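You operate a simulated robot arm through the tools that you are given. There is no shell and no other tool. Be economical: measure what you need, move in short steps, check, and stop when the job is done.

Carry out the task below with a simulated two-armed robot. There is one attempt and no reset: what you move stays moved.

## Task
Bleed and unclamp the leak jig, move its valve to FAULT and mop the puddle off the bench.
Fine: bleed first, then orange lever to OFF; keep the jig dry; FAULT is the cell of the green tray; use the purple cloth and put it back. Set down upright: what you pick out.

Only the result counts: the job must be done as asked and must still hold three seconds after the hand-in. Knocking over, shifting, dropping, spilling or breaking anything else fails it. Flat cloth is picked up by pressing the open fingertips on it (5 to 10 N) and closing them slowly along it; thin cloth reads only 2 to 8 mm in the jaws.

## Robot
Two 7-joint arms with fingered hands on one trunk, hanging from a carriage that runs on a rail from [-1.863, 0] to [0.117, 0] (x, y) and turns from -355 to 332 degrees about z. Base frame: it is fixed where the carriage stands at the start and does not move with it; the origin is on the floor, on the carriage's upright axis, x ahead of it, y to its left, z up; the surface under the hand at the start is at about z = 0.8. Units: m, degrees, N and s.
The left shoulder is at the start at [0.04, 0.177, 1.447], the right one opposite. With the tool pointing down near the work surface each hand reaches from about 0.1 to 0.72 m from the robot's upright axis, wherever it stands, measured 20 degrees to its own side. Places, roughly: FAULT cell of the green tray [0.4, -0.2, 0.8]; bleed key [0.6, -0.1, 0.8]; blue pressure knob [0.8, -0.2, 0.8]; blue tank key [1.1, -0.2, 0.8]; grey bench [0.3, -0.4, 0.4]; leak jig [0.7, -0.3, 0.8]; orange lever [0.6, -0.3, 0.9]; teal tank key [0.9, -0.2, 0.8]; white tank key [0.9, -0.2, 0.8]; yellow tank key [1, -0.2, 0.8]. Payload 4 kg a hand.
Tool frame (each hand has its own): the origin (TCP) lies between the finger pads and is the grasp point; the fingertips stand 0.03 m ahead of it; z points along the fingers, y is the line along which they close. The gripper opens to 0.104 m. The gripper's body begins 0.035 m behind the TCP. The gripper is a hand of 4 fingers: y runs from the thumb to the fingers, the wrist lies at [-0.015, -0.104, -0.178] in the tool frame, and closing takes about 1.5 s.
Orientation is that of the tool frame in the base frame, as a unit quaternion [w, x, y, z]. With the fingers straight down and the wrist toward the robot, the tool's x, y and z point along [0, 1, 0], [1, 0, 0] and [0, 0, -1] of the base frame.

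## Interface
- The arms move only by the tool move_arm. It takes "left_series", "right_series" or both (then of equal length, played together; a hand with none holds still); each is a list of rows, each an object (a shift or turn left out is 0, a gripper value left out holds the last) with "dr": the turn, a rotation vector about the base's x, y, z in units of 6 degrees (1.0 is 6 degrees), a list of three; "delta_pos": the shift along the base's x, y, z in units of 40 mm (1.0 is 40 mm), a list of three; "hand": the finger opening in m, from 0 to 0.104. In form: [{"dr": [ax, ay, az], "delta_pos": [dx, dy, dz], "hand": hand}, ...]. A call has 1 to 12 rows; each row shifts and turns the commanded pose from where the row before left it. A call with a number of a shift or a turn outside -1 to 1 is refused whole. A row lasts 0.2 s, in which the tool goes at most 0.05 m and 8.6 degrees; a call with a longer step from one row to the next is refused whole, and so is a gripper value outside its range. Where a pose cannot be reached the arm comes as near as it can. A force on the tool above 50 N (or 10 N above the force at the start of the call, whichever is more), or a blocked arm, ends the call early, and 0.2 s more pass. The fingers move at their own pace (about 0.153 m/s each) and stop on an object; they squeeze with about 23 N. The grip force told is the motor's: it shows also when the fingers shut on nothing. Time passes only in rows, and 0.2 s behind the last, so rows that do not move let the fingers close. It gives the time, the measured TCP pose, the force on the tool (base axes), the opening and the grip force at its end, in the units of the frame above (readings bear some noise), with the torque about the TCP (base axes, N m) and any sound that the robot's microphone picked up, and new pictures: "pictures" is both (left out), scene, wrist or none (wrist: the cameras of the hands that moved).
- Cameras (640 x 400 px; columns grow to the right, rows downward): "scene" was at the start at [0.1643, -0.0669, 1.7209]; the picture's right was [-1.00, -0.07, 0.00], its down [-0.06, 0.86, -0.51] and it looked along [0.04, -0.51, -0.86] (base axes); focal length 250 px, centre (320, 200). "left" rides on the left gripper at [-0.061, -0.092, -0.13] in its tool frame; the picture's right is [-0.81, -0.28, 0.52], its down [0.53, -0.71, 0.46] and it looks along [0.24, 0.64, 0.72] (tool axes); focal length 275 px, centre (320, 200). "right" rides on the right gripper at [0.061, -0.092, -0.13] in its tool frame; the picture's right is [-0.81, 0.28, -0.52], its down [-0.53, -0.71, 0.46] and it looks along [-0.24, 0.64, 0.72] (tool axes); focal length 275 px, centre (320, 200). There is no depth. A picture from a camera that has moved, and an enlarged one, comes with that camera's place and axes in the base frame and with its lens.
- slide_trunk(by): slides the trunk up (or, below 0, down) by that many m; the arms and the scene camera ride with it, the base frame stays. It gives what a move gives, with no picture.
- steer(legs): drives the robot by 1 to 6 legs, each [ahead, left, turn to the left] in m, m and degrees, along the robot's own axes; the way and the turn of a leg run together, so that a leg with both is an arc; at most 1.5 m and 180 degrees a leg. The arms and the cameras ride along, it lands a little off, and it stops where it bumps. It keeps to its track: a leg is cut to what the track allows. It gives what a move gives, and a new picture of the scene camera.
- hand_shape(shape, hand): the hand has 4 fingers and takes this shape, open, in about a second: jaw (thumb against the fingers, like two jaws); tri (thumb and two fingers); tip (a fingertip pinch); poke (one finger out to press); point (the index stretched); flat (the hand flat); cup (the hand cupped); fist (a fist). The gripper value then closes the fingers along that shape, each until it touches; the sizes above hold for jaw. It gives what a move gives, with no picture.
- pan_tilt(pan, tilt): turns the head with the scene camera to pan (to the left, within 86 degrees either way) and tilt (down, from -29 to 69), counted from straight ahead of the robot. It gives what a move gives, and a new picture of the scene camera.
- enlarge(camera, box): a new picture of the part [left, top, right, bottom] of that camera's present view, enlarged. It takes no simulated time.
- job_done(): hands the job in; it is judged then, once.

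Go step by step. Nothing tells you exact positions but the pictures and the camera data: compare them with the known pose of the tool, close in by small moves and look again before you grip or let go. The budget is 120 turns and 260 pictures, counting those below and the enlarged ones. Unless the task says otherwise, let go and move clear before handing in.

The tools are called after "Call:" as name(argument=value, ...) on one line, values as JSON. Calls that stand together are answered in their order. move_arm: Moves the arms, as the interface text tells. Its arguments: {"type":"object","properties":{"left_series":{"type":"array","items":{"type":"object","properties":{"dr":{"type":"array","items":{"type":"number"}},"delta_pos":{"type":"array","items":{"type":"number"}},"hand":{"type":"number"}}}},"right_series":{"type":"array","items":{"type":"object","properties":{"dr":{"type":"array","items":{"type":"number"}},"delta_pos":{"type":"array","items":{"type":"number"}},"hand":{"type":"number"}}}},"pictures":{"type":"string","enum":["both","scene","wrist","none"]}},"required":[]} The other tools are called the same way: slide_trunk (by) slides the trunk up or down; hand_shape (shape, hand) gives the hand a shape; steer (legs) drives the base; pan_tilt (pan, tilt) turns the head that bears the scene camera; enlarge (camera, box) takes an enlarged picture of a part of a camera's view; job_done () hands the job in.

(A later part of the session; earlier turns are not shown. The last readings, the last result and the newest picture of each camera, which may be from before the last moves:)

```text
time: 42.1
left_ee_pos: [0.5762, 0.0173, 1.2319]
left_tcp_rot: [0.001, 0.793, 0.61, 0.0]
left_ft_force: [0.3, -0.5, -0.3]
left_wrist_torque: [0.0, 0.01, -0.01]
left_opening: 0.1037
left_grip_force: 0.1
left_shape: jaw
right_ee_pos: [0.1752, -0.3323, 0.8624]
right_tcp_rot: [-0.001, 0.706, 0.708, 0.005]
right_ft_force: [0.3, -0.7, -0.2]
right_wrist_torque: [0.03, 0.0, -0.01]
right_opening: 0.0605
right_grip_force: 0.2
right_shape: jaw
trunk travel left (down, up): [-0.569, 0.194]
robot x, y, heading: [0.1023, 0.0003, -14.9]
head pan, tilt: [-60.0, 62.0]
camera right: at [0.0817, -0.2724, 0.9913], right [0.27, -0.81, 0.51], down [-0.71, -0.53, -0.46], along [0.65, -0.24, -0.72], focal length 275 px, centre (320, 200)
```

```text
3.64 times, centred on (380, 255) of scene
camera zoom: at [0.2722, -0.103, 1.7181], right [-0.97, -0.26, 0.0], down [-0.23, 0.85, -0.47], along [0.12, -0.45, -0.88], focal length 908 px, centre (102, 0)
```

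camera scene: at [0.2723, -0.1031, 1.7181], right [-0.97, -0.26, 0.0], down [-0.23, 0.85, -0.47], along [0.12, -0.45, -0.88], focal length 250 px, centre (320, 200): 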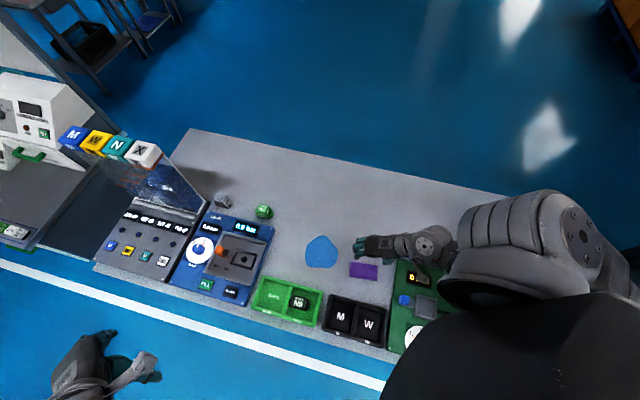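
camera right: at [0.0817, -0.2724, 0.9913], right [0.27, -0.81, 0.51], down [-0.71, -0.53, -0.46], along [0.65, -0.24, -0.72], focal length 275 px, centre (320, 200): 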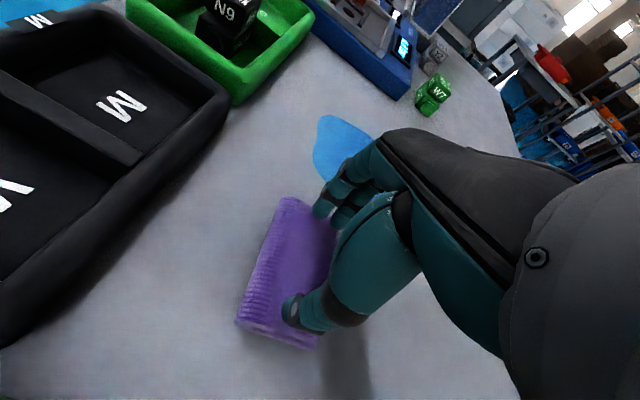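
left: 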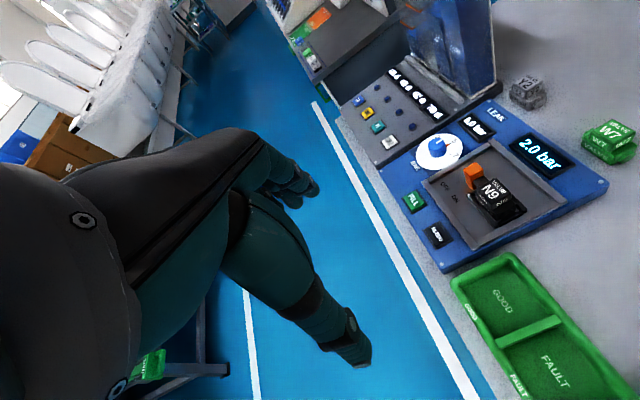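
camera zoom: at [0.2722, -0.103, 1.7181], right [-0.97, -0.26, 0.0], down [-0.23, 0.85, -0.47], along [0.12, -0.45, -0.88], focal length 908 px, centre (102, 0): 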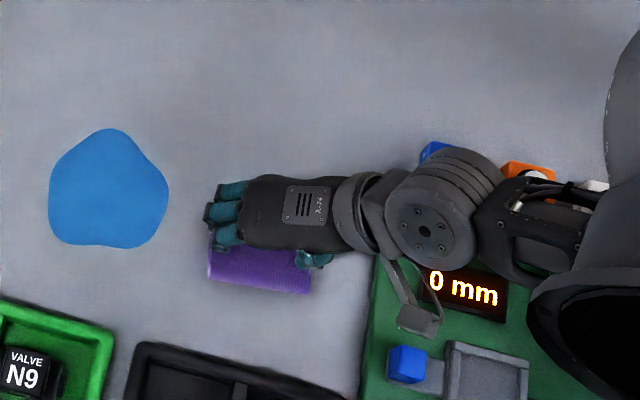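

Call:
move_arm(right_series=[{"delta_pos": [0, 0.05, -0.2]}, {"delta_pos": [0, 0, -0.15]}, {}], pictures="none")

Call:
enlarge(camera="right", box=[200, 140, 400, 350])

```text
time: 42.7
left_ee_pos: [0.5775, 0.0166, 1.2325]
left_tcp_rot: [0.0, 0.793, 0.61, 0.0]
left_ft_force: [-0.5, 0.4, 0.0]
left_wrist_torque: [-0.04, -0.01, -0.02]
left_opening: 0.1037
left_grip_force: 0.1
left_shape: jaw
right_ee_pos: [0.1827, -0.3318, 0.8567]
right_tcp_rot: [0.007, 0.708, 0.707, 0.012]
right_ft_force: [0.7, -0.6, 24.4]
right_wrist_torque: [0.12, 1.11, -0.05]
right_opening: 0.0366
right_grip_force: 0.1
right_shape: jaw
trunk travel left (down, up): [-0.569, 0.194]
robot x, y, heading: [0.0997, -0.0028, -14.8]
head pan, tilt: [-60.0, 62.0]
stopped in row 2 (right hand): the force on the tool passed its limit at 62 N (the readings are from after the stop); the commanded pose is now the measured one
```

```text
1.90 times, centred on (300, 245) of right
camera zoom: at [0.0871, -0.2711, 0.9842], right [0.26, -0.81, 0.52], down [-0.7, -0.53, -0.48], along [0.66, -0.24, -0.71], focal length 524 px, centre (358, 114)
```

zoom: 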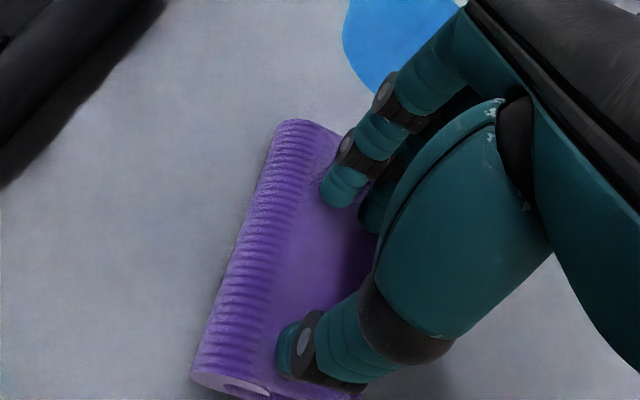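

Contact came early; easing up to get the force into the 5–10 N band.

Call:
move_arm(right_series=[{"delta_pos": [-0.1, 0, 0.1], "hand": 0.06}, {}], pictures="none")

Call:
enlarge(camera="right", box=[200, 140, 400, 350])

```text
time: 43.3
left_ee_pos: [0.5772, 0.0167, 1.2313]
left_tcp_rot: [0.0, 0.793, 0.609, 0.0]
left_ft_force: [0.4, 0.3, -0.5]
left_wrist_torque: [0.04, -0.01, 0.0]
left_opening: 0.1039
left_grip_force: 0.0
left_shape: jaw
right_ee_pos: [0.1754, -0.332, 0.8588]
right_tcp_rot: [0.005, 0.706, 0.708, 0.009]
right_ft_force: [-0.8, 0.1, 0.0]
right_wrist_torque: [0.0, 0.01, -0.02]
right_opening: 0.0088
right_grip_force: 23.1
right_shape: jaw
trunk travel left (down, up): [-0.569, 0.194]
robot x, y, heading: [0.1001, -0.0013, -14.9]
head pan, tilt: [-60.0, 62.0]
```

```text
1.90 times, centred on (300, 245) of right
camera zoom: at [0.0806, -0.2707, 0.9861], right [0.27, -0.81, 0.52], down [-0.7, -0.53, -0.47], along [0.66, -0.24, -0.71], focal length 524 px, centre (358, 114)
```

zoom: 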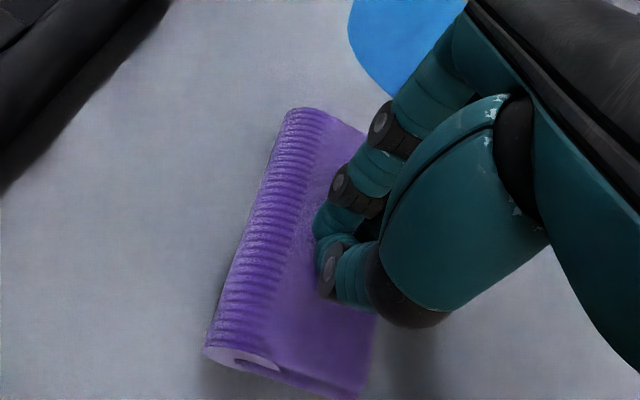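

The fingers appear to have closed on the cloth (8.8 mm, 23 N). Lifting a little to check whether it's held.

Call:
move_arm(right_series=[{"delta_pos": [0, 0, 0.25], "hand": 0.0}, {"delta_pos": [0, 0, 0.4]}, {"delta_pos": [0, 0, 0.4]}, {}], pictures="wrist")

Call:
enlarge(camera="right", box=[200, 140, 400, 350])

Call:
enlarge(camera="scene", box=[300, 200, 460, 310])

```text
time: 44.3
left_ee_pos: [0.5766, 0.0155, 1.2316]
left_tcp_rot: [0.0, 0.793, 0.609, -0.001]
left_ft_force: [0.0, 0.2, -0.4]
left_wrist_torque: [-0.02, -0.02, -0.03]
left_opening: 0.1038
left_grip_force: 0.1
left_shape: jaw
right_ee_pos: [0.1745, -0.332, 0.9013]
right_tcp_rot: [0.006, 0.707, 0.707, 0.01]
right_ft_force: [0.0, 0.8, -0.3]
right_wrist_torque: [0.0, 0.0, -0.02]
right_opening: 0.0091
right_grip_force: 22.8
right_shape: jaw
trunk travel left (down, up): [-0.569, 0.194]
robot x, y, heading: [0.1037, 0.001, -14.9]
head pan, tilt: [-60.0, 62.0]
camera right: at [0.0808, -0.2708, 1.0291], right [0.26, -0.81, 0.52], down [-0.7, -0.53, -0.47], along [0.66, -0.24, -0.71], focal length 275 px, centre (320, 200)
```

right: 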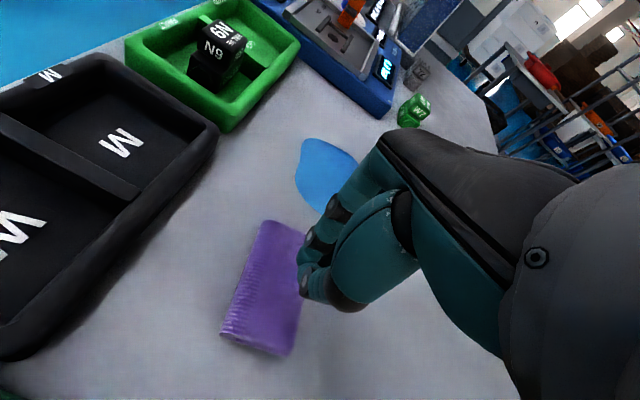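

```text
1.90 times, centred on (300, 245) of right
camera zoom: at [0.0808, -0.2708, 1.0291], right [0.26, -0.81, 0.52], down [-0.7, -0.53, -0.47], along [0.66, -0.24, -0.71], focal length 524 px, centre (358, 114)
```

zoom: 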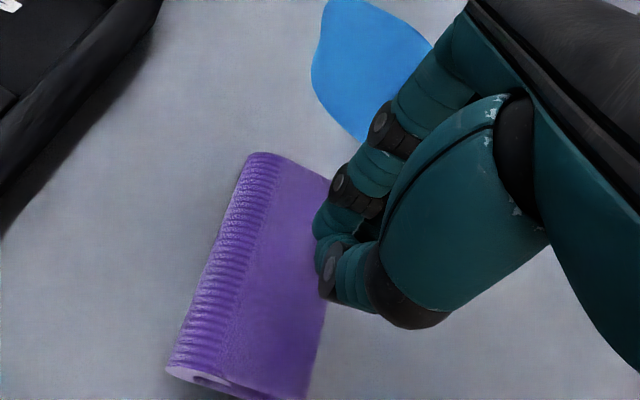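

```text
3.64 times, centred on (380, 255) of scene
camera zoom: at [0.2722, -0.103, 1.7181], right [-0.97, -0.26, 0.0], down [-0.23, 0.85, -0.47], along [0.12, -0.45, -0.88], focal length 908 px, centre (102, 0)
```

zoom: 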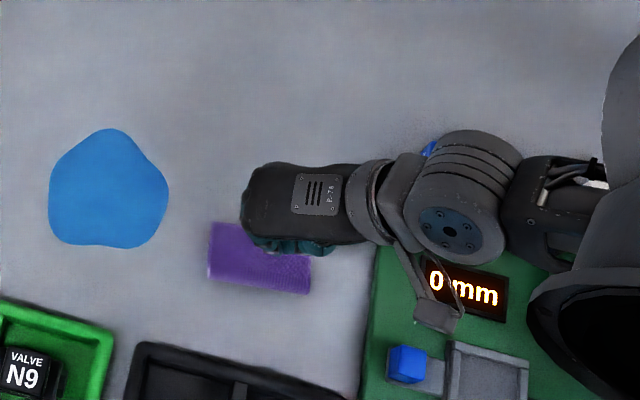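

Cloth is still lying flat; the fingers had just closed on nothing. Reopening, correcting the slight tilt, and trying again more gently.

Call:
move_arm(right_series=[{"hand": 0.08, "dr": [-0.055, 0.216, 0]}, {"hand": 0.06}, {"hand": 0.06, "delta_pos": [0, 0, -0.3]}, {"hand": 0.06, "delta_pos": [0, 0, -0.4]}, {"hand": 0.06}], pictures="none")

Call:
enlarge(camera="right", box=[200, 140, 400, 350])

```text
time: 45.5
left_ee_pos: [0.5772, 0.016, 1.2321]
left_tcp_rot: [0.0, 0.793, 0.609, 0.0]
left_ft_force: [-0.8, 0.6, -0.1]
left_wrist_torque: [-0.01, 0.02, -0.02]
left_opening: 0.1037
left_grip_force: 0.0
left_shape: jaw
right_ee_pos: [0.1768, -0.3307, 0.8752]
right_tcp_rot: [-0.002, 0.706, 0.708, -0.001]
right_ft_force: [0.1, -0.9, -0.5]
right_wrist_torque: [0.02, 0.0, 0.03]
right_opening: 0.0593
right_grip_force: 0.0
right_shape: jaw
trunk travel left (down, up): [-0.569, 0.194]
robot x, y, heading: [0.1025, 0.0003, -14.9]
head pan, tilt: [-60.0, 62.0]
```

```text
1.90 times, centred on (300, 245) of right
camera zoom: at [0.0854, -0.2702, 1.0032], right [0.28, -0.81, 0.52], down [-0.71, -0.53, -0.45], along [0.64, -0.24, -0.73], focal length 524 px, centre (358, 114)
```

zoom: 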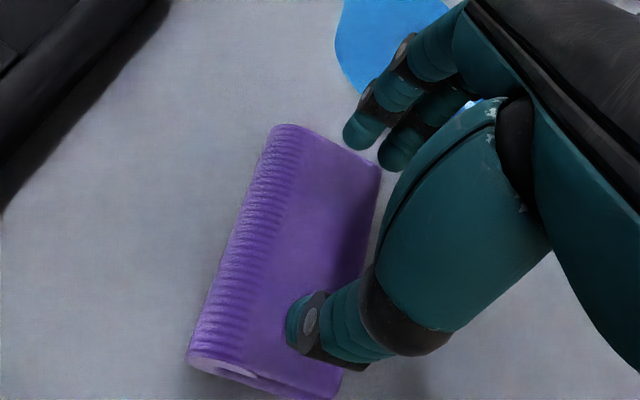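

Call:
move_arm(right_series=[{"hand": 0.06, "delta_pos": [-0.03, 0.08, -0.1]}, {"delta_pos": [0, 0, -0.1]}, {"delta_pos": [0, 0, -0.08]}, {}], pictures="none")

```text
time: 46.5
left_ee_pos: [0.5758, 0.016, 1.2316]
left_tcp_rot: [0.0, 0.792, 0.61, 0.0]
left_ft_force: [0.2, -1.0, -0.1]
left_wrist_torque: [-0.02, 0.02, -0.03]
left_opening: 0.1035
left_grip_force: 0.1
left_shape: jaw
right_ee_pos: [0.1744, -0.3285, 0.8614]
right_tcp_rot: [-0.001, 0.707, 0.707, -0.001]
right_ft_force: [0.2, 0.8, 0.6]
right_wrist_torque: [-0.01, 0.03, 0.02]
right_opening: 0.0596
right_grip_force: 0.1
right_shape: jaw
trunk travel left (down, up): [-0.569, 0.194]
robot x, y, heading: [0.0995, -0.005, -15.0]
head pan, tilt: [-60.0, 62.0]
```

Call:
move_arm(right_series=[{"delta_pos": [0, 0, -0.06]}], pictures="none")

Call:
move_arm(right_series=[{"delta_pos": [0, 0, -0.05]}], pictures="none")

```text
time: 46.9
left_ee_pos: [0.5765, 0.0165, 1.2319]
left_tcp_rot: [0.0, 0.793, 0.609, 0.0]
left_ft_force: [-0.3, 0.4, 0.5]
left_wrist_torque: [0.03, 0.02, -0.02]
left_opening: 0.1039
left_grip_force: 0.0
left_shape: jaw
right_ee_pos: [0.1749, -0.3279, 0.8588]
right_tcp_rot: [0.0, 0.707, 0.708, 0.0]
right_ft_force: [-0.3, 0.8, 0.1]
right_wrist_torque: [0.02, 0.03, 0.0]
right_opening: 0.0597
right_grip_force: 0.1
right_shape: jaw
trunk travel left (down, up): [-0.569, 0.194]
robot x, y, heading: [0.0987, 0.0023, -14.5]
head pan, tilt: [-60.0, 62.0]
```

```text
time: 47.3
left_ee_pos: [0.5765, 0.0159, 1.2313]
left_tcp_rot: [-0.001, 0.793, 0.61, 0.0]
left_ft_force: [-0.6, 0.0, 0.3]
left_wrist_torque: [-0.01, -0.02, 0.02]
left_opening: 0.1038
left_grip_force: 0.0
left_shape: jaw
right_ee_pos: [0.174, -0.3273, 0.8574]
right_tcp_rot: [-0.001, 0.706, 0.708, -0.001]
right_ft_force: [0.0, -0.1, 0.5]
right_wrist_torque: [0.01, -0.03, -0.03]
right_opening: 0.0595
right_grip_force: 0.1
right_shape: jaw
trunk travel left (down, up): [-0.569, 0.194]
robot x, y, heading: [0.1007, -0.0044, -14.9]
head pan, tilt: [-60.0, 62.0]
```

Call:
move_arm(right_series=[{"delta_pos": [0, 0, -0.05]}], pictures="none")

Call:
move_arm(right_series=[{"delta_pos": [0, 0, -0.05]}], pictures="none")

Call:
enlarge(camera="right", box=[200, 140, 400, 350])

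```text
time: 47.7
left_ee_pos: [0.5772, 0.0165, 1.2316]
left_tcp_rot: [-0.001, 0.793, 0.609, -0.001]
left_ft_force: [-0.6, 0.4, 0.8]
left_wrist_torque: [0.02, -0.01, 0.02]
left_opening: 0.1036
left_grip_force: 0.2
left_shape: jaw
right_ee_pos: [0.176, -0.3282, 0.8565]
right_tcp_rot: [0.001, 0.707, 0.707, 0.0]
right_ft_force: [-0.7, 0.5, 13.0]
right_wrist_torque: [0.1, -0.08, 0.04]
right_opening: 0.0592
right_grip_force: 0.0
right_shape: jaw
trunk travel left (down, up): [-0.569, 0.194]
robot x, y, heading: [0.104, 0.0018, -15.0]
head pan, tilt: [-60.0, 62.0]
```

```text
time: 48.1
left_ee_pos: [0.5777, 0.0158, 1.2322]
left_tcp_rot: [0.001, 0.793, 0.609, -0.001]
left_ft_force: [0.2, 1.5, -0.6]
left_wrist_torque: [0.0, 0.0, 0.03]
left_opening: 0.1036
left_grip_force: 0.0
left_shape: jaw
right_ee_pos: [0.1774, -0.3294, 0.8556]
right_tcp_rot: [0.003, 0.706, 0.708, 0.003]
right_ft_force: [-1.5, 2.5, 43.2]
right_wrist_torque: [0.35, 0.57, 0.09]
right_opening: 0.0584
right_grip_force: 0.1
right_shape: jaw
trunk travel left (down, up): [-0.569, 0.194]
robot x, y, heading: [0.0979, -0.0031, -15.2]
head pan, tilt: [-60.0, 62.0]
```

```text
1.90 times, centred on (300, 245) of right
camera zoom: at [0.085, -0.2679, 0.9853], right [0.27, -0.81, 0.52], down [-0.71, -0.53, -0.46], along [0.65, -0.24, -0.72], focal length 524 px, centre (358, 114)
```

zoom: 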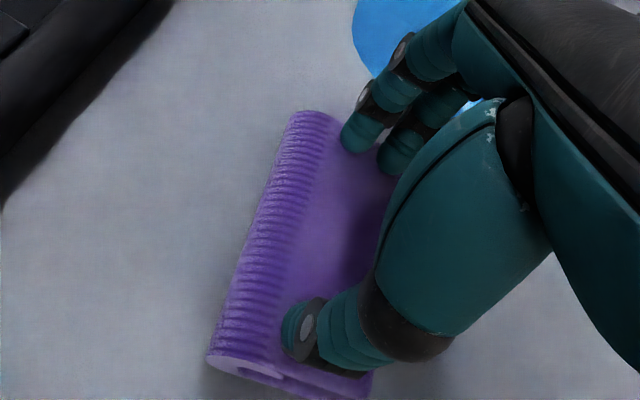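

Surface found (≈13 N at 0.8565). Backing off ~2 mm to the 5–10 N band, then closing slowly.

Call:
move_arm(right_series=[{"delta_pos": [0, 0, 0.055]}, {}], pictures="none")

```text
time: 48.7
left_ee_pos: [0.577, 0.016, 1.2308]
left_tcp_rot: [0.0, 0.793, 0.61, 0.0]
left_ft_force: [-0.4, -0.2, -1.1]
left_wrist_torque: [-0.01, -0.01, 0.01]
left_opening: 0.1037
left_grip_force: 0.0
left_shape: jaw
right_ee_pos: [0.1758, -0.3293, 0.8558]
right_tcp_rot: [0.001, 0.706, 0.708, 0.001]
right_ft_force: [-0.3, 2.2, 27.3]
right_wrist_torque: [0.18, -0.21, 0.05]
right_opening: 0.0592
right_grip_force: 0.1
right_shape: jaw
trunk travel left (down, up): [-0.569, 0.194]
robot x, y, heading: [0.1018, 0.0018, -14.8]
head pan, tilt: [-60.0, 62.0]
```

Call:
move_arm(right_series=[{"delta_pos": [0, 0, 0.035]}, {}], pictures="none")

```text
time: 49.3
left_ee_pos: [0.5771, 0.0164, 1.2321]
left_tcp_rot: [0.0, 0.793, 0.609, 0.0]
left_ft_force: [-0.2, 0.1, -0.5]
left_wrist_torque: [0.03, -0.02, 0.0]
left_opening: 0.1037
left_grip_force: 0.1
left_shape: jaw
right_ee_pos: [0.1738, -0.3298, 0.8559]
right_tcp_rot: [-0.001, 0.707, 0.708, 0.0]
right_ft_force: [1.8, 1.4, 17.7]
right_wrist_torque: [0.14, -0.44, 0.07]
right_opening: 0.0598
right_grip_force: 0.0
right_shape: jaw
trunk travel left (down, up): [-0.569, 0.194]
robot x, y, heading: [0.1013, 0.0028, -14.8]
head pan, tilt: [-60.0, 62.0]
```

Call:
move_arm(right_series=[{"delta_pos": [0, 0, 0.03]}, {"hand": 0.055}, {"hand": 0.05}, {"hand": 0.045}, {"hand": 0.04}], pictures="none")

```text
time: 50.5
left_ee_pos: [0.5771, 0.0151, 1.2314]
left_tcp_rot: [0.0, 0.793, 0.609, 0.0]
left_ft_force: [0.3, 0.6, 0.3]
left_wrist_torque: [0.01, 0.02, -0.01]
left_opening: 0.1036
left_grip_force: 0.0
left_shape: jaw
right_ee_pos: [0.1728, -0.3286, 0.8572]
right_tcp_rot: [-0.002, 0.707, 0.708, -0.002]
right_ft_force: [0.4, 0.0, -0.2]
right_wrist_torque: [0.01, 0.0, 0.01]
right_opening: 0.0403
right_grip_force: 0.2
right_shape: jaw
trunk travel left (down, up): [-0.569, 0.194]
robot x, y, heading: [0.1021, -0.0023, -14.9]
head pan, tilt: [-60.0, 62.0]
```

Force dropped as the fingers closed; pressing slightly again at 4 cm opening.

Call:
move_arm(right_series=[{"delta_pos": [0, 0, -0.05]}, {}], pictures="none")

```text
time: 51.1
left_ee_pos: [0.5771, 0.0159, 1.2317]
left_tcp_rot: [0.0, 0.792, 0.61, 0.0]
left_ft_force: [-0.4, -0.1, -0.1]
left_wrist_torque: [0.01, 0.03, 0.06]
left_opening: 0.1037
left_grip_force: 0.1
left_shape: jaw
right_ee_pos: [0.1748, -0.3286, 0.8574]
right_tcp_rot: [0.001, 0.707, 0.707, 0.001]
right_ft_force: [-0.9, 1.0, 16.1]
right_wrist_torque: [0.12, 0.25, 0.0]
right_opening: 0.0412
right_grip_force: 0.1
right_shape: jaw
trunk travel left (down, up): [-0.569, 0.194]
robot x, y, heading: [0.1019, 0.0008, -14.9]
head pan, tilt: [-60.0, 62.0]
```

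Call:
move_arm(right_series=[{"hand": 0.036, "delta_pos": [0, 0, 0.015]}, {"hand": 0.032, "delta_pos": [0, 0, 0.01]}, {"hand": 0.028, "delta_pos": [0, 0, 0.005]}], pictures="none")

```text
time: 51.9
left_ee_pos: [0.5763, 0.0163, 1.2315]
left_tcp_rot: [0.0, 0.793, 0.609, 0.0]
left_ft_force: [0.2, 0.1, 0.1]
left_wrist_torque: [-0.04, 0.0, -0.01]
left_opening: 0.1035
left_grip_force: 0.2
left_shape: jaw
right_ee_pos: [0.1746, -0.3284, 0.8578]
right_tcp_rot: [0.0, 0.707, 0.707, 0.0]
right_ft_force: [0.7, 0.5, 1.8]
right_wrist_torque: [0.0, 0.0, 0.0]
right_opening: 0.0276
right_grip_force: 0.1
right_shape: jaw
trunk travel left (down, up): [-0.569, 0.194]
robot x, y, heading: [0.1044, 0.0024, -15.1]
head pan, tilt: [-60.0, 62.0]
```

Force is only ~2 N now; adding a touch of press and closing fully.

Call:
move_arm(right_series=[{"delta_pos": [0, 0, -0.025]}, {"hand": 0.023, "delta_pos": [0, 0, 0.0]}, {"hand": 0.018}, {"hand": 0.013}], pictures="none")

Call:
enlarge(camera="right", box=[200, 140, 400, 350])

```text
time: 52.9
left_ee_pos: [0.5772, 0.015, 1.231]
left_tcp_rot: [0.0, 0.793, 0.61, 0.0]
left_ft_force: [0.0, 0.0, 0.7]
left_wrist_torque: [-0.02, 0.06, 0.01]
left_opening: 0.1035
left_grip_force: 0.0
left_shape: jaw
right_ee_pos: [0.1746, -0.3295, 0.8565]
right_tcp_rot: [0.0, 0.707, 0.707, 0.0]
right_ft_force: [0.1, -0.2, 7.5]
right_wrist_torque: [0.09, 0.04, 0.02]
right_opening: 0.0129
right_grip_force: 0.1
right_shape: jaw
trunk travel left (down, up): [-0.569, 0.194]
robot x, y, heading: [0.1037, -0.0001, -14.9]
head pan, tilt: [-60.0, 62.0]
```

```text
1.90 times, centred on (300, 245) of right
camera zoom: at [0.0833, -0.2674, 0.9864], right [0.28, -0.81, 0.52], down [-0.71, -0.53, -0.46], along [0.65, -0.24, -0.72], focal length 524 px, centre (358, 114)
```

zoom: 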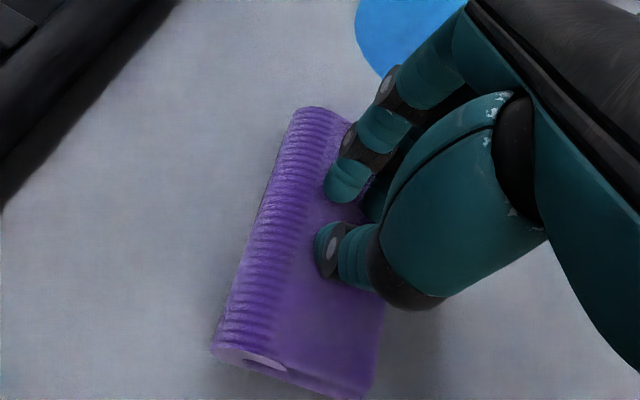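

7.5 N, in the band. Closing the last part and lifting slightly.

Call:
move_arm(right_series=[{"hand": 0.009}, {"hand": 0.005}, {"hand": 0.0}, {}, {}, {"delta_pos": [0, 0, 0.2]}, {"delta_pos": [0, 0, 0.4]}, {"delta_pos": [0, 0, 0.4]}, {}], pictures="none")

Call:
enlarge(camera="right", box=[200, 140, 400, 350])

```text
time: 54.9
left_ee_pos: [0.5764, 0.0174, 1.2317]
left_tcp_rot: [0.001, 0.793, 0.61, -0.001]
left_ft_force: [-0.2, -0.4, -0.5]
left_wrist_torque: [0.01, 0.0, -0.01]
left_opening: 0.1037
left_grip_force: 0.0
left_shape: jaw
right_ee_pos: [0.1739, -0.3276, 0.8969]
right_tcp_rot: [0.0, 0.706, 0.708, 0.0]
right_ft_force: [0.0, -1.1, 0.3]
right_wrist_torque: [-0.02, 0.0, -0.02]
right_opening: 0.0024
right_grip_force: 23.0
right_shape: jaw
trunk travel left (down, up): [-0.569, 0.194]
robot x, y, heading: [0.1024, 0.0002, -15.0]
head pan, tilt: [-60.0, 62.0]
```

```text
1.90 times, centred on (300, 245) of right
camera zoom: at [0.0832, -0.2668, 1.026], right [0.28, -0.81, 0.52], down [-0.71, -0.53, -0.45], along [0.64, -0.24, -0.73], focal length 524 px, centre (358, 114)
```

zoom: 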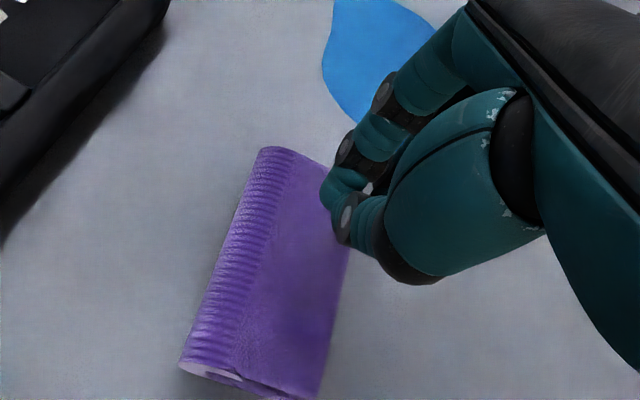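

Not held: the pressing force was lost mid-close. Retrying from a 4.5 cm opening with a steadier force.

Call:
move_arm(right_series=[{"hand": 0.06}, {"hand": 0.045}, {"delta_pos": [0, 0, -0.5], "hand": 0.045}, {"delta_pos": [0, 0, -0.4]}, {"delta_pos": [0, 0, -0.0875]}, {}], pictures="none")

```text
time: 56.3
left_ee_pos: [0.5768, 0.0152, 1.2323]
left_tcp_rot: [0.0, 0.793, 0.609, 0.0]
left_ft_force: [-0.7, 0.2, 0.6]
left_wrist_torque: [0.0, 0.02, 0.01]
left_opening: 0.1038
left_grip_force: 0.1
left_shape: jaw
right_ee_pos: [0.1743, -0.3285, 0.8562]
right_tcp_rot: [0.0, 0.707, 0.707, 0.001]
right_ft_force: [-0.4, 1.2, 13.8]
right_wrist_torque: [0.1, 0.15, 0.03]
right_opening: 0.0451
right_grip_force: 0.1
right_shape: jaw
trunk travel left (down, up): [-0.569, 0.194]
robot x, y, heading: [0.1024, 0.0031, -15.0]
head pan, tilt: [-60.0, 62.0]
```

Call:
move_arm(right_series=[{"delta_pos": [0, 0, 0.01]}, {"hand": 0.041}, {"hand": 0.037}, {"hand": 0.033}], pictures="none")

```text
time: 57.3
left_ee_pos: [0.5772, 0.016, 1.2312]
left_tcp_rot: [-0.001, 0.793, 0.609, 0.0]
left_ft_force: [-0.2, 0.1, 0.5]
left_wrist_torque: [0.0, 0.0, -0.03]
left_opening: 0.1035
left_grip_force: 0.1
left_shape: jaw
right_ee_pos: [0.1752, -0.3283, 0.8561]
right_tcp_rot: [0.0, 0.706, 0.708, 0.0]
right_ft_force: [1.3, 0.9, 8.1]
right_wrist_torque: [0.05, 0.03, 0.04]
right_opening: 0.0321
right_grip_force: 0.1
right_shape: jaw
trunk travel left (down, up): [-0.569, 0.194]
robot x, y, heading: [0.1009, 0.0011, -15.2]
head pan, tilt: [-60.0, 62.0]
```

8.1 N; continuing the close with a tiny downward compensation.

Call:
move_arm(right_series=[{"hand": 0.029, "delta_pos": [0, 0, -0.003]}, {"hand": 0.025, "delta_pos": [0, 0, -0.003]}, {"hand": 0.021, "delta_pos": [0, 0, -0.003]}, {"hand": 0.017, "delta_pos": [0, 0, -0.003]}], pictures="none")

```text
time: 58.3
left_ee_pos: [0.5771, 0.0163, 1.2316]
left_tcp_rot: [0.001, 0.793, 0.609, 0.0]
left_ft_force: [-0.3, 0.8, 0.1]
left_wrist_torque: [0.04, 0.01, -0.02]
left_opening: 0.1037
left_grip_force: 0.1
left_shape: jaw
right_ee_pos: [0.173, -0.3279, 0.857]
right_tcp_rot: [0.0, 0.707, 0.708, 0.0]
right_ft_force: [-0.1, -0.6, 0.4]
right_wrist_torque: [-0.01, -0.03, 0.06]
right_opening: 0.0063
right_grip_force: 22.8
right_shape: jaw
trunk travel left (down, up): [-0.569, 0.194]
robot x, y, heading: [0.0999, 0.0015, -14.6]
head pan, tilt: [-60.0, 62.0]
```

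The fingers snapped to 6.3 mm with full grip — a cloth reading. Lifting slowly.

Call:
move_arm(right_series=[{"delta_pos": [0, 0, 0.1]}, {"delta_pos": [0, 0, 0.2]}, {"delta_pos": [0, 0, 0.3]}, {"delta_pos": [0, 0, 0.4]}, {}], pictures="wrist")

Call:
enlarge(camera="scene", box=[300, 200, 460, 310])

```text
time: 59.5
left_ee_pos: [0.578, 0.0157, 1.2303]
left_tcp_rot: [0.001, 0.793, 0.609, 0.0]
left_ft_force: [0.3, 0.0, 0.4]
left_wrist_torque: [0.03, -0.02, -0.02]
left_opening: 0.1037
left_grip_force: 0.1
left_shape: jaw
right_ee_pos: [0.1749, -0.328, 0.8971]
right_tcp_rot: [-0.001, 0.706, 0.708, 0.0]
right_ft_force: [-0.3, 0.1, 0.4]
right_wrist_torque: [0.0, 0.0, 0.02]
right_opening: 0.0062
right_grip_force: 23.7
right_shape: jaw
trunk travel left (down, up): [-0.569, 0.194]
robot x, y, heading: [0.1035, -0.0028, -15.1]
head pan, tilt: [-60.0, 62.0]
camera right: at [0.0827, -0.2669, 1.0263], right [0.28, -0.81, 0.52], down [-0.71, -0.53, -0.45], along [0.64, -0.24, -0.73], focal length 275 px, centre (320, 200)
```

right: 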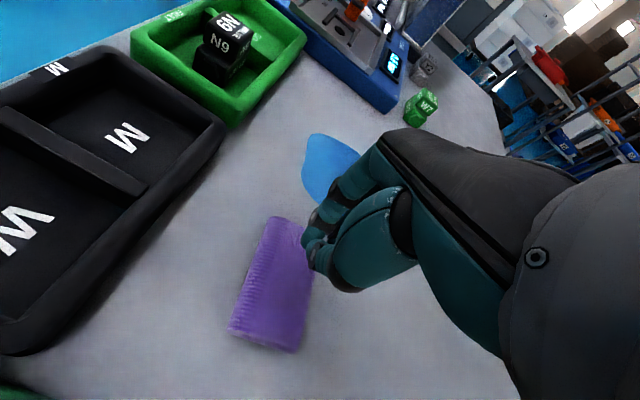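

```text
3.64 times, centred on (380, 255) of scene
camera zoom: at [0.2722, -0.103, 1.7181], right [-0.97, -0.26, 0.0], down [-0.23, 0.85, -0.47], along [0.12, -0.45, -0.88], focal length 908 px, centre (102, 0)
```

zoom: 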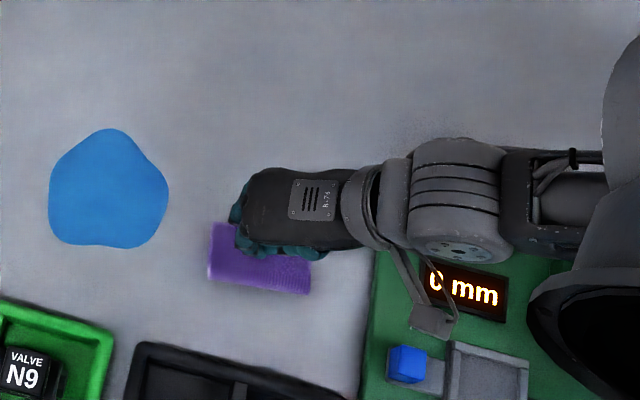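

The cloth slips out when pinched along its length. Better: straddle its short side, which needs the robot turned to face the bench. First I put both hands in safe positions for the turn.

Call:
move_arm(right_series=[{"delta_pos": [0, 0, 1], "hand": 0.06}, {"delta_pos": [0, 0, 1]}, {"delta_pos": [0, 0, 1]}, {"delta_pos": [0.85, 0.55, 0.4]}, {"delta_pos": [0.85, 0.55, 0.4]}, {"delta_pos": [0.85, 0.55, 0]}, {"delta_pos": [0.85, 0.55, 0]}, {"delta_pos": [0.85, 0.55, 0]}, {"delta_pos": [0.85, 0.55, 0]}, {"delta_pos": [0.85, 0.55, 0]}, {"delta_pos": [0.85, 0.55, 0]}, {}], left_series=[{"delta_pos": [-0.8, 0.89, 0]}, {"delta_pos": [-0.8, 0.89, 0]}, {"delta_pos": [-0.8, 0.89, 0]}, {"delta_pos": [-0.8, 0.89, 0]}, {"delta_pos": [-0.8, 0.89, 0]}, {"delta_pos": [-0.8, 0.89, 0]}, {"delta_pos": [-0.8, 0.89, 0]}, {"delta_pos": [-0.8, 0.89, 0]}, {}, {}, {}, {}], pictures="none")

Call:
steer(legs=[[0, 0, -65]])

Call:
pan_tilt(pan=0, tilt=62)

```text
time: 62.1
left_ee_pos: [0.5479, 0.2593, 1.1856]
left_tcp_rot: [0.0, 0.793, 0.61, -0.001]
left_ft_force: [-0.3, -1.1, 0.0]
left_wrist_torque: [-0.02, 0.0, 0.02]
left_opening: 0.104
left_grip_force: 0.1
left_shape: jaw
left hand out of reach, approached as far as the arm can: row 2, 3, 4, 5, 6, 7, 8
right_ee_pos: [0.4432, -0.1663, 1.0046]
right_tcp_rot: [0.002, 0.701, 0.713, -0.018]
right_ft_force: [-0.1, -0.4, 0.6]
right_wrist_torque: [-0.02, -0.02, 0.02]
right_opening: 0.0598
right_grip_force: 0.0
right_shape: jaw
right hand out of reach, approached as far as the arm can: row 4, 5
trunk travel left (down, up): [-0.569, 0.194]
robot x, y, heading: [0.0971, -0.0046, -15.0]
head pan, tilt: [-60.0, 62.0]
```

```text
time: 65.3
left_ee_pos: [0.5318, -0.2825, 1.185]
left_tcp_rot: [-0.001, 0.995, 0.103, -0.001]
left_ft_force: [-0.4, -0.4, 0.3]
left_wrist_torque: [0.01, -0.03, -0.02]
left_opening: 0.1037
left_grip_force: 0.0
left_shape: jaw
right_ee_pos: [0.1076, -0.3874, 1.0097]
right_tcp_rot: [-0.001, 0.971, 0.238, -0.017]
right_ft_force: [-0.1, 0.3, -0.2]
right_wrist_torque: [-0.01, 0.02, 0.01]
right_opening: 0.0599
right_grip_force: 0.0
right_shape: jaw
trunk travel left (down, up): [-0.569, 0.194]
robot x, y, heading: [0.1028, 0.0014, -78.1]
head pan, tilt: [-60.0, 62.0]
camera scene: at [0.0857, -0.1994, 1.7181], right [-0.67, 0.74, 0.0], down [0.66, 0.59, -0.47], along [-0.35, -0.31, -0.88], focal length 250 px, centre (320, 200)
```

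scene: 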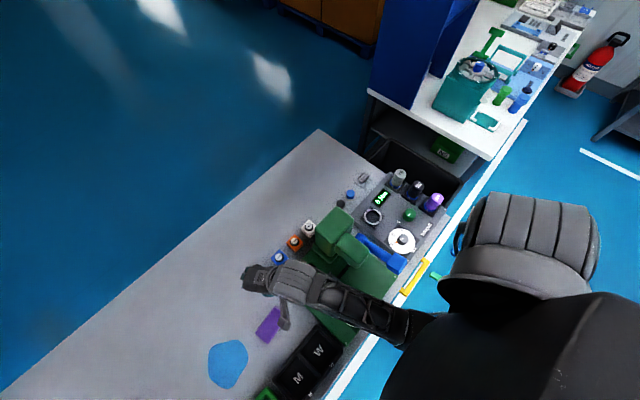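

```text
time: 66.6
left_ee_pos: [0.5325, -0.281, 1.1839]
left_tcp_rot: [-0.001, 0.995, 0.102, 0.0]
left_ft_force: [0.2, 0.4, -0.7]
left_wrist_torque: [-0.02, 0.01, -0.01]
left_opening: 0.104
left_grip_force: 0.1
left_shape: jaw
right_ee_pos: [0.1073, -0.3853, 1.0094]
right_tcp_rot: [0.001, 0.971, 0.238, -0.019]
right_ft_force: [-0.3, -1.2, -0.7]
right_wrist_torque: [0.05, -0.03, 0.0]
right_opening: 0.0599
right_grip_force: 0.0
right_shape: jaw
trunk travel left (down, up): [-0.569, 0.194]
robot x, y, heading: [0.0993, 0.0008, -78.3]
head pan, tilt: [0.0, 62.0]
camera scene: at [0.1468, -0.2194, 1.7181], right [-0.98, -0.2, 0.0], down [-0.18, 0.86, -0.47], along [0.1, -0.46, -0.88], focal length 250 px, centre (320, 200)
```

scene: 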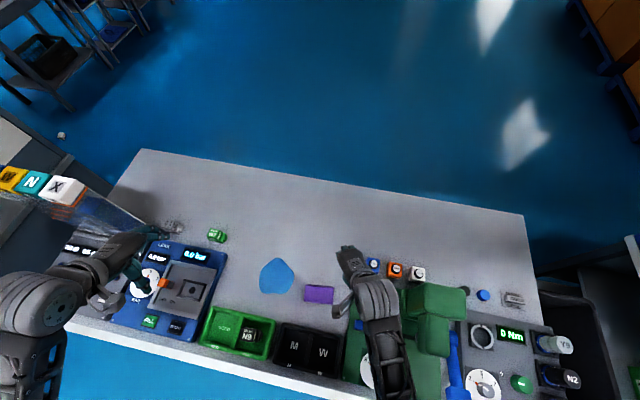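

Robot now faces the bench. Hover over the cloth with jaws across its short side, opened to 9 cm.

Call:
move_arm(right_series=[{"delta_pos": [0.43, 0.33, 0], "dr": [0.01, -0.09, -0.9], "hand": 0.09}, {"delta_pos": [0.43, 0.33, 0], "dr": [0.01, -0.09, -0.9]}, {"delta_pos": [0.43, 0.33, -0.4], "dr": [0.01, -0.09, -0.9]}, {"delta_pos": [0.43, 0.33, -0.6], "dr": [0.01, -0.09, -0.9]}, {"delta_pos": [0, 0, -0.6]}, {}], pictures="both")

Call:
enlarge(camera="right", box=[180, 140, 420, 360])

```text
time: 67.3
left_ee_pos: [0.5314, -0.2826, 1.1843]
left_tcp_rot: [0.001, 0.995, 0.102, -0.001]
left_ft_force: [-0.6, 0.0, 0.2]
left_wrist_torque: [0.01, -0.03, 0.01]
left_opening: 0.1039
left_grip_force: 0.0
left_shape: jaw
right_ee_pos: [0.1044, -0.3568, 0.9746]
right_tcp_rot: [0.017, 0.984, 0.157, -0.08]
right_ft_force: [0.9, -0.2, -0.3]
right_wrist_torque: [0.02, 0.03, 0.0]
right_opening: 0.0897
right_grip_force: 0.0
right_shape: jaw
trunk travel left (down, up): [-0.569, 0.194]
robot x, y, heading: [0.1013, -0.0024, -78.1]
head pan, tilt: [0.0, 62.0]
stopped in row 3 (right hand): the arm was blocked; the commanded pose is now the measured one
camera scene: at [0.1468, -0.2195, 1.7181], right [-0.98, -0.21, 0.0], down [-0.18, 0.86, -0.47], along [0.1, -0.46, -0.88], focal length 250 px, centre (320, 200)
camera right: at [0.1534, -0.2433, 1.0926], right [-0.59, -0.48, 0.65], down [-0.79, 0.49, -0.37], along [-0.14, -0.73, -0.67], focal length 275 px, centre (320, 200)
```

scene: 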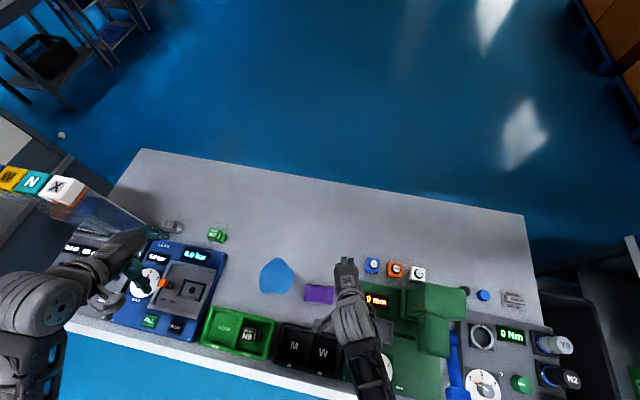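
right: 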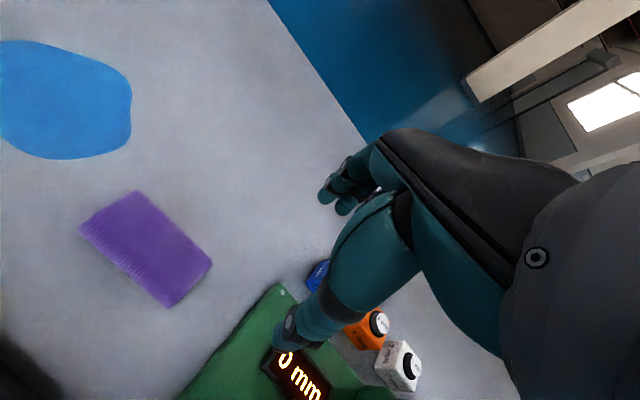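

```text
1.82 times, centred on (300, 250) of right
camera zoom: at [0.1534, -0.2433, 1.0926], right [-0.59, -0.48, 0.65], down [-0.79, 0.49, -0.37], along [-0.14, -0.73, -0.67], focal length 500 px, centre (356, 109)
```

zoom: 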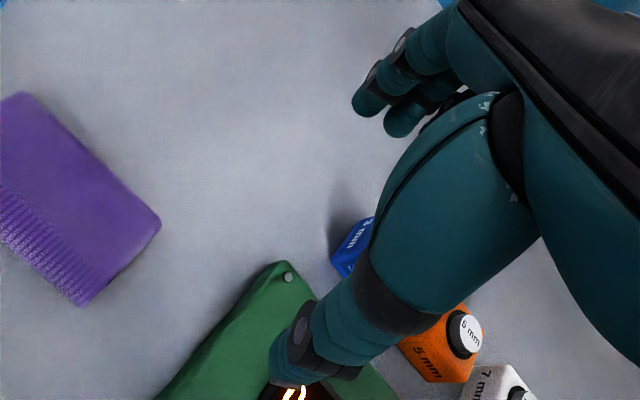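

Right arm is at its limit here; the left arm suits this spot better. I'll raise the right hand, shift the robot 0.1 m along −x, and use the left hand for the cloth.

Call:
move_arm(right_series=[{"delta_pos": [0, -0.2, 0.9]}, {"delta_pos": [0, -0.2, 0.9], "hand": 0.06}, {"delta_pos": [-0.4, -0.2, 0.8]}, {"delta_pos": [-0.6, -0.2, 0.8]}, {"delta_pos": [-0.6, -0.2, 0.8]}, {"delta_pos": [-0.6, 0, 0.8]}, {"delta_pos": [-0.6, 0, 0]}, {"delta_pos": [-0.6, 0, 0]}], pictures="none")

Call:
steer(legs=[[-0.0208, -0.0978, -2]])

```text
time: 69.1
left_ee_pos: [0.5324, -0.2815, 1.1849]
left_tcp_rot: [0.0, 0.995, 0.103, -0.001]
left_ft_force: [-0.6, -0.2, -0.4]
left_wrist_torque: [-0.03, -0.01, 0.0]
left_opening: 0.1038
left_grip_force: 0.0
left_shape: jaw
right_ee_pos: [-0.0172, -0.4245, 1.1661]
right_tcp_rot: [0.018, 0.984, 0.157, -0.08]
right_ft_force: [0.0, 1.0, -0.3]
right_wrist_torque: [0.0, -0.01, 0.0]
right_opening: 0.0605
right_grip_force: 0.1
right_shape: jaw
right hand out of reach, approached as far as the arm can: row 6, 7, 8
trunk travel left (down, up): [-0.569, 0.194]
robot x, y, heading: [0.0997, 0.0011, -78.0]
head pan, tilt: [0.0, 62.0]
```

```text
time: 70.3
left_ee_pos: [0.423, -0.2969, 1.1834]
left_tcp_rot: [0.0, 0.996, 0.086, 0.0]
left_ft_force: [-0.3, 0.5, -1.0]
left_wrist_torque: [0.0, -0.03, -0.03]
left_opening: 0.1041
left_grip_force: 0.1
left_shape: jaw
right_ee_pos: [-0.132, -0.4201, 1.1651]
right_tcp_rot: [0.015, 0.987, 0.141, -0.081]
right_ft_force: [0.1, -0.3, -1.0]
right_wrist_torque: [-0.02, 0.0, -0.03]
right_opening: 0.0606
right_grip_force: 0.0
right_shape: jaw
trunk travel left (down, up): [-0.569, 0.194]
robot x, y, heading: [-0.0009, -0.0003, -80.0]
head pan, tilt: [0.0, 62.0]
camera scene: at [0.0385, -0.2209, 1.7181], right [-0.99, -0.17, 0.0], down [-0.15, 0.87, -0.47], along [0.08, -0.46, -0.88], focal length 250 px, centre (320, 200)
```

scene: 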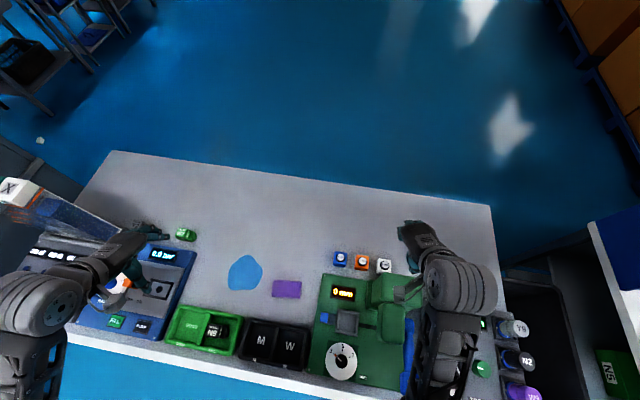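

Left hand to hover above the cloth, jaws across the short side.

Call:
move_arm(left_series=[{"delta_pos": [-0.9, -0.13, 0], "dr": [0, 0, -0.3], "hand": 0.09}, {"delta_pos": [-0.9, -0.13, -0.3], "dr": [0, 0, -0.35]}, {"delta_pos": [-0.9, -0.13, -0.4]}, {"delta_pos": [-0.9, -0.13, -0.5]}, {"delta_pos": [-0.9, -0.13, -0.5]}, {"delta_pos": [-0.9, -0.13, -0.5]}, {"delta_pos": [-0.77, -0.12, -0.6]}, {"delta_pos": [0, 0, -0.8]}, {"delta_pos": [0, 0, -0.9]}, {"delta_pos": [0, 0, -0.7]}, {}], pictures="both")

Call:
enlarge(camera="left", box=[220, 140, 460, 360])

```text
time: 72.7
left_ee_pos: [0.1859, -0.3492, 0.9688]
left_tcp_rot: [0.0, 0.999, 0.051, 0.0]
left_ft_force: [0.5, 0.3, -0.1]
left_wrist_torque: [-0.01, 0.02, -0.02]
left_opening: 0.0901
left_grip_force: 0.0
left_shape: jaw
left hand out of reach, approached as far as the arm can: row 1, 2
right_ee_pos: [-0.1322, -0.4198, 1.1652]
right_tcp_rot: [0.016, 0.987, 0.14, -0.079]
right_ft_force: [0.0, 0.4, 0.9]
right_wrist_torque: [0.0, 0.0, -0.02]
right_opening: 0.0602
right_grip_force: 0.0
right_shape: jaw
trunk travel left (down, up): [-0.569, 0.194]
robot x, y, heading: [0.0003, -0.0003, -80.2]
head pan, tilt: [0.0, 62.0]
camera scene: at [0.0387, -0.2209, 1.7181], right [-0.99, -0.17, 0.0], down [-0.15, 0.87, -0.47], along [0.08, -0.46, -0.88], focal length 250 px, centre (320, 200)
camera left: at [0.1142, -0.2646, 1.0997], right [-0.83, 0.19, -0.52], down [0.46, 0.77, -0.46], along [0.31, -0.62, -0.73], focal length 275 px, centre (320, 200)
```

scene: 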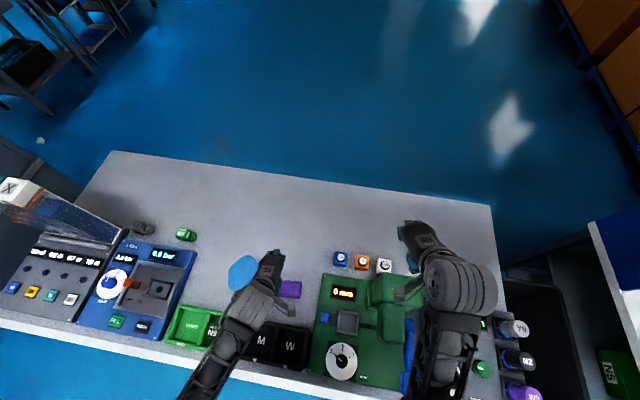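
left: 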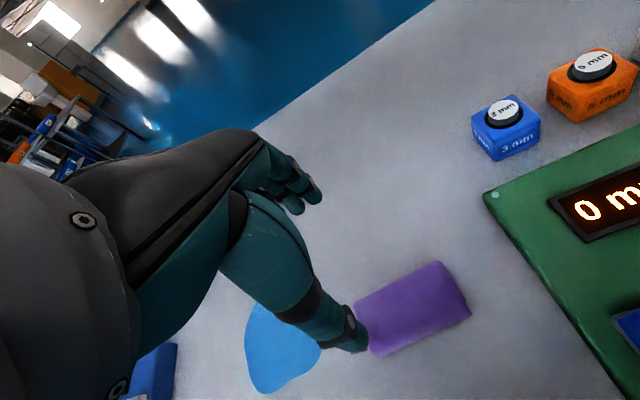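

```text
1.82 times, centred on (340, 250) of left
camera zoom: at [0.1142, -0.2646, 1.0997], right [-0.83, 0.19, -0.52], down [0.46, 0.77, -0.46], along [0.31, -0.62, -0.73], focal length 500 px, centre (284, 109)
```

zoom: 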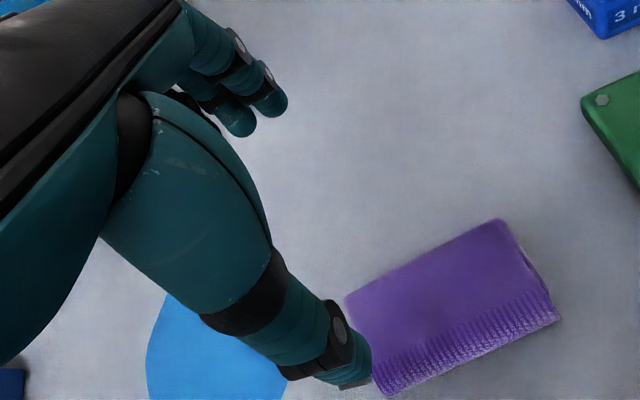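

Cloth centre confirmed at (0.176, -0.333). Centring and lowering with jaws straddling it.

Call:
move_arm(left_series=[{"delta_pos": [-0.25, 0.38, -0.5], "hand": 0.085}, {"delta_pos": [0, 0, -0.9]}, {"delta_pos": [0, 0, -0.9]}, {}], pictures="wrist")

Call:
enlarge(camera="left", box=[220, 140, 460, 360])

```text
time: 73.7
left_ee_pos: [0.173, -0.3344, 0.8761]
left_tcp_rot: [0.0, 0.999, 0.052, -0.001]
left_ft_force: [-0.4, 0.6, -0.7]
left_wrist_torque: [-0.01, 0.0, 0.02]
left_opening: 0.0853
left_grip_force: 0.1
left_shape: jaw
right_ee_pos: [-0.1321, -0.4188, 1.1639]
right_tcp_rot: [0.016, 0.987, 0.14, -0.08]
right_ft_force: [0.2, -0.4, 0.4]
right_wrist_torque: [0.01, -0.03, 0.01]
right_opening: 0.0604
right_grip_force: 0.1
right_shape: jaw
trunk travel left (down, up): [-0.569, 0.194]
robot x, y, heading: [0.0003, -0.003, -80.0]
head pan, tilt: [0.0, 62.0]
camera left: at [0.1028, -0.2501, 1.0074], right [-0.84, 0.19, -0.52], down [0.46, 0.77, -0.46], along [0.31, -0.62, -0.73], focal length 275 px, centre (320, 200)
```

left: 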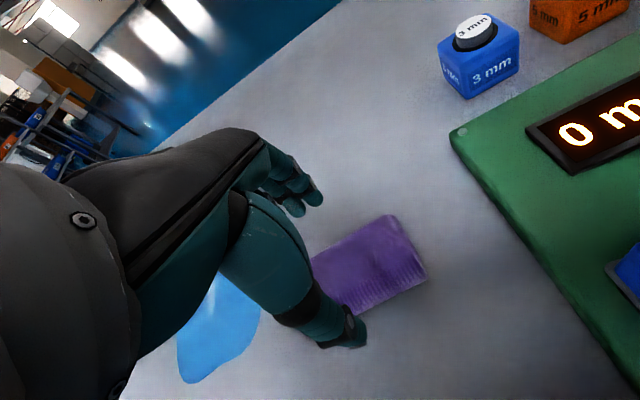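

```text
1.82 times, centred on (340, 250) of left
camera zoom: at [0.1028, -0.2501, 1.0074], right [-0.84, 0.19, -0.52], down [0.46, 0.77, -0.46], along [0.31, -0.62, -0.73], focal length 500 px, centre (284, 109)
```

zoom: 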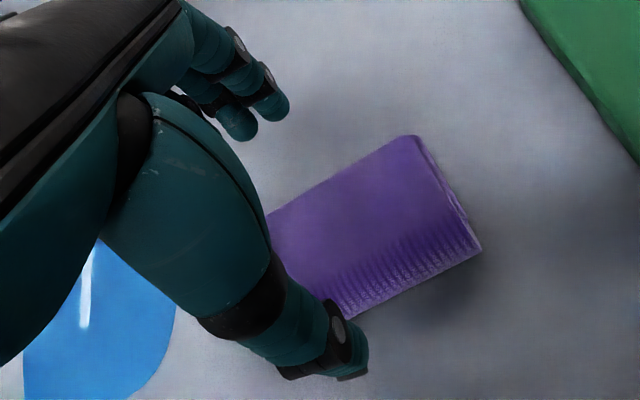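

Centred. Lowering in small steps to light bench contact on both sides of the cloth.

Call:
move_arm(left_series=[{"delta_pos": [0.06, 0, -0.25]}, {"delta_pos": [0, 0, -0.15]}, {"delta_pos": [0, 0, -0.08]}, {}], pictures="none")

Call:
enlarge(camera="left", box=[220, 140, 460, 360])

```text
time: 74.7
left_ee_pos: [0.1773, -0.3343, 0.8583]
left_tcp_rot: [0.0, 0.999, 0.052, -0.001]
left_ft_force: [0.5, -0.3, -0.4]
left_wrist_torque: [0.02, 0.01, 0.0]
left_opening: 0.0853
left_grip_force: 0.0
left_shape: jaw
right_ee_pos: [-0.1338, -0.4196, 1.164]
right_tcp_rot: [0.015, 0.987, 0.139, -0.08]
right_ft_force: [-0.2, -0.4, 0.4]
right_wrist_torque: [0.01, 0.02, 0.0]
right_opening: 0.0605
right_grip_force: 0.0
right_shape: jaw
trunk travel left (down, up): [-0.569, 0.194]
robot x, y, heading: [-0.0011, 0.0014, -80.2]
head pan, tilt: [0.0, 62.0]
```

```text
1.82 times, centred on (340, 250) of left
camera zoom: at [0.1064, -0.2499, 0.9888], right [-0.84, 0.19, -0.52], down [0.46, 0.77, -0.46], along [0.31, -0.62, -0.73], focal length 500 px, centre (284, 109)
```

zoom: 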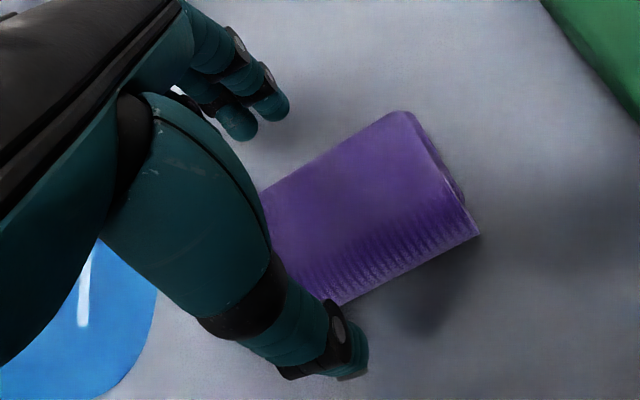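

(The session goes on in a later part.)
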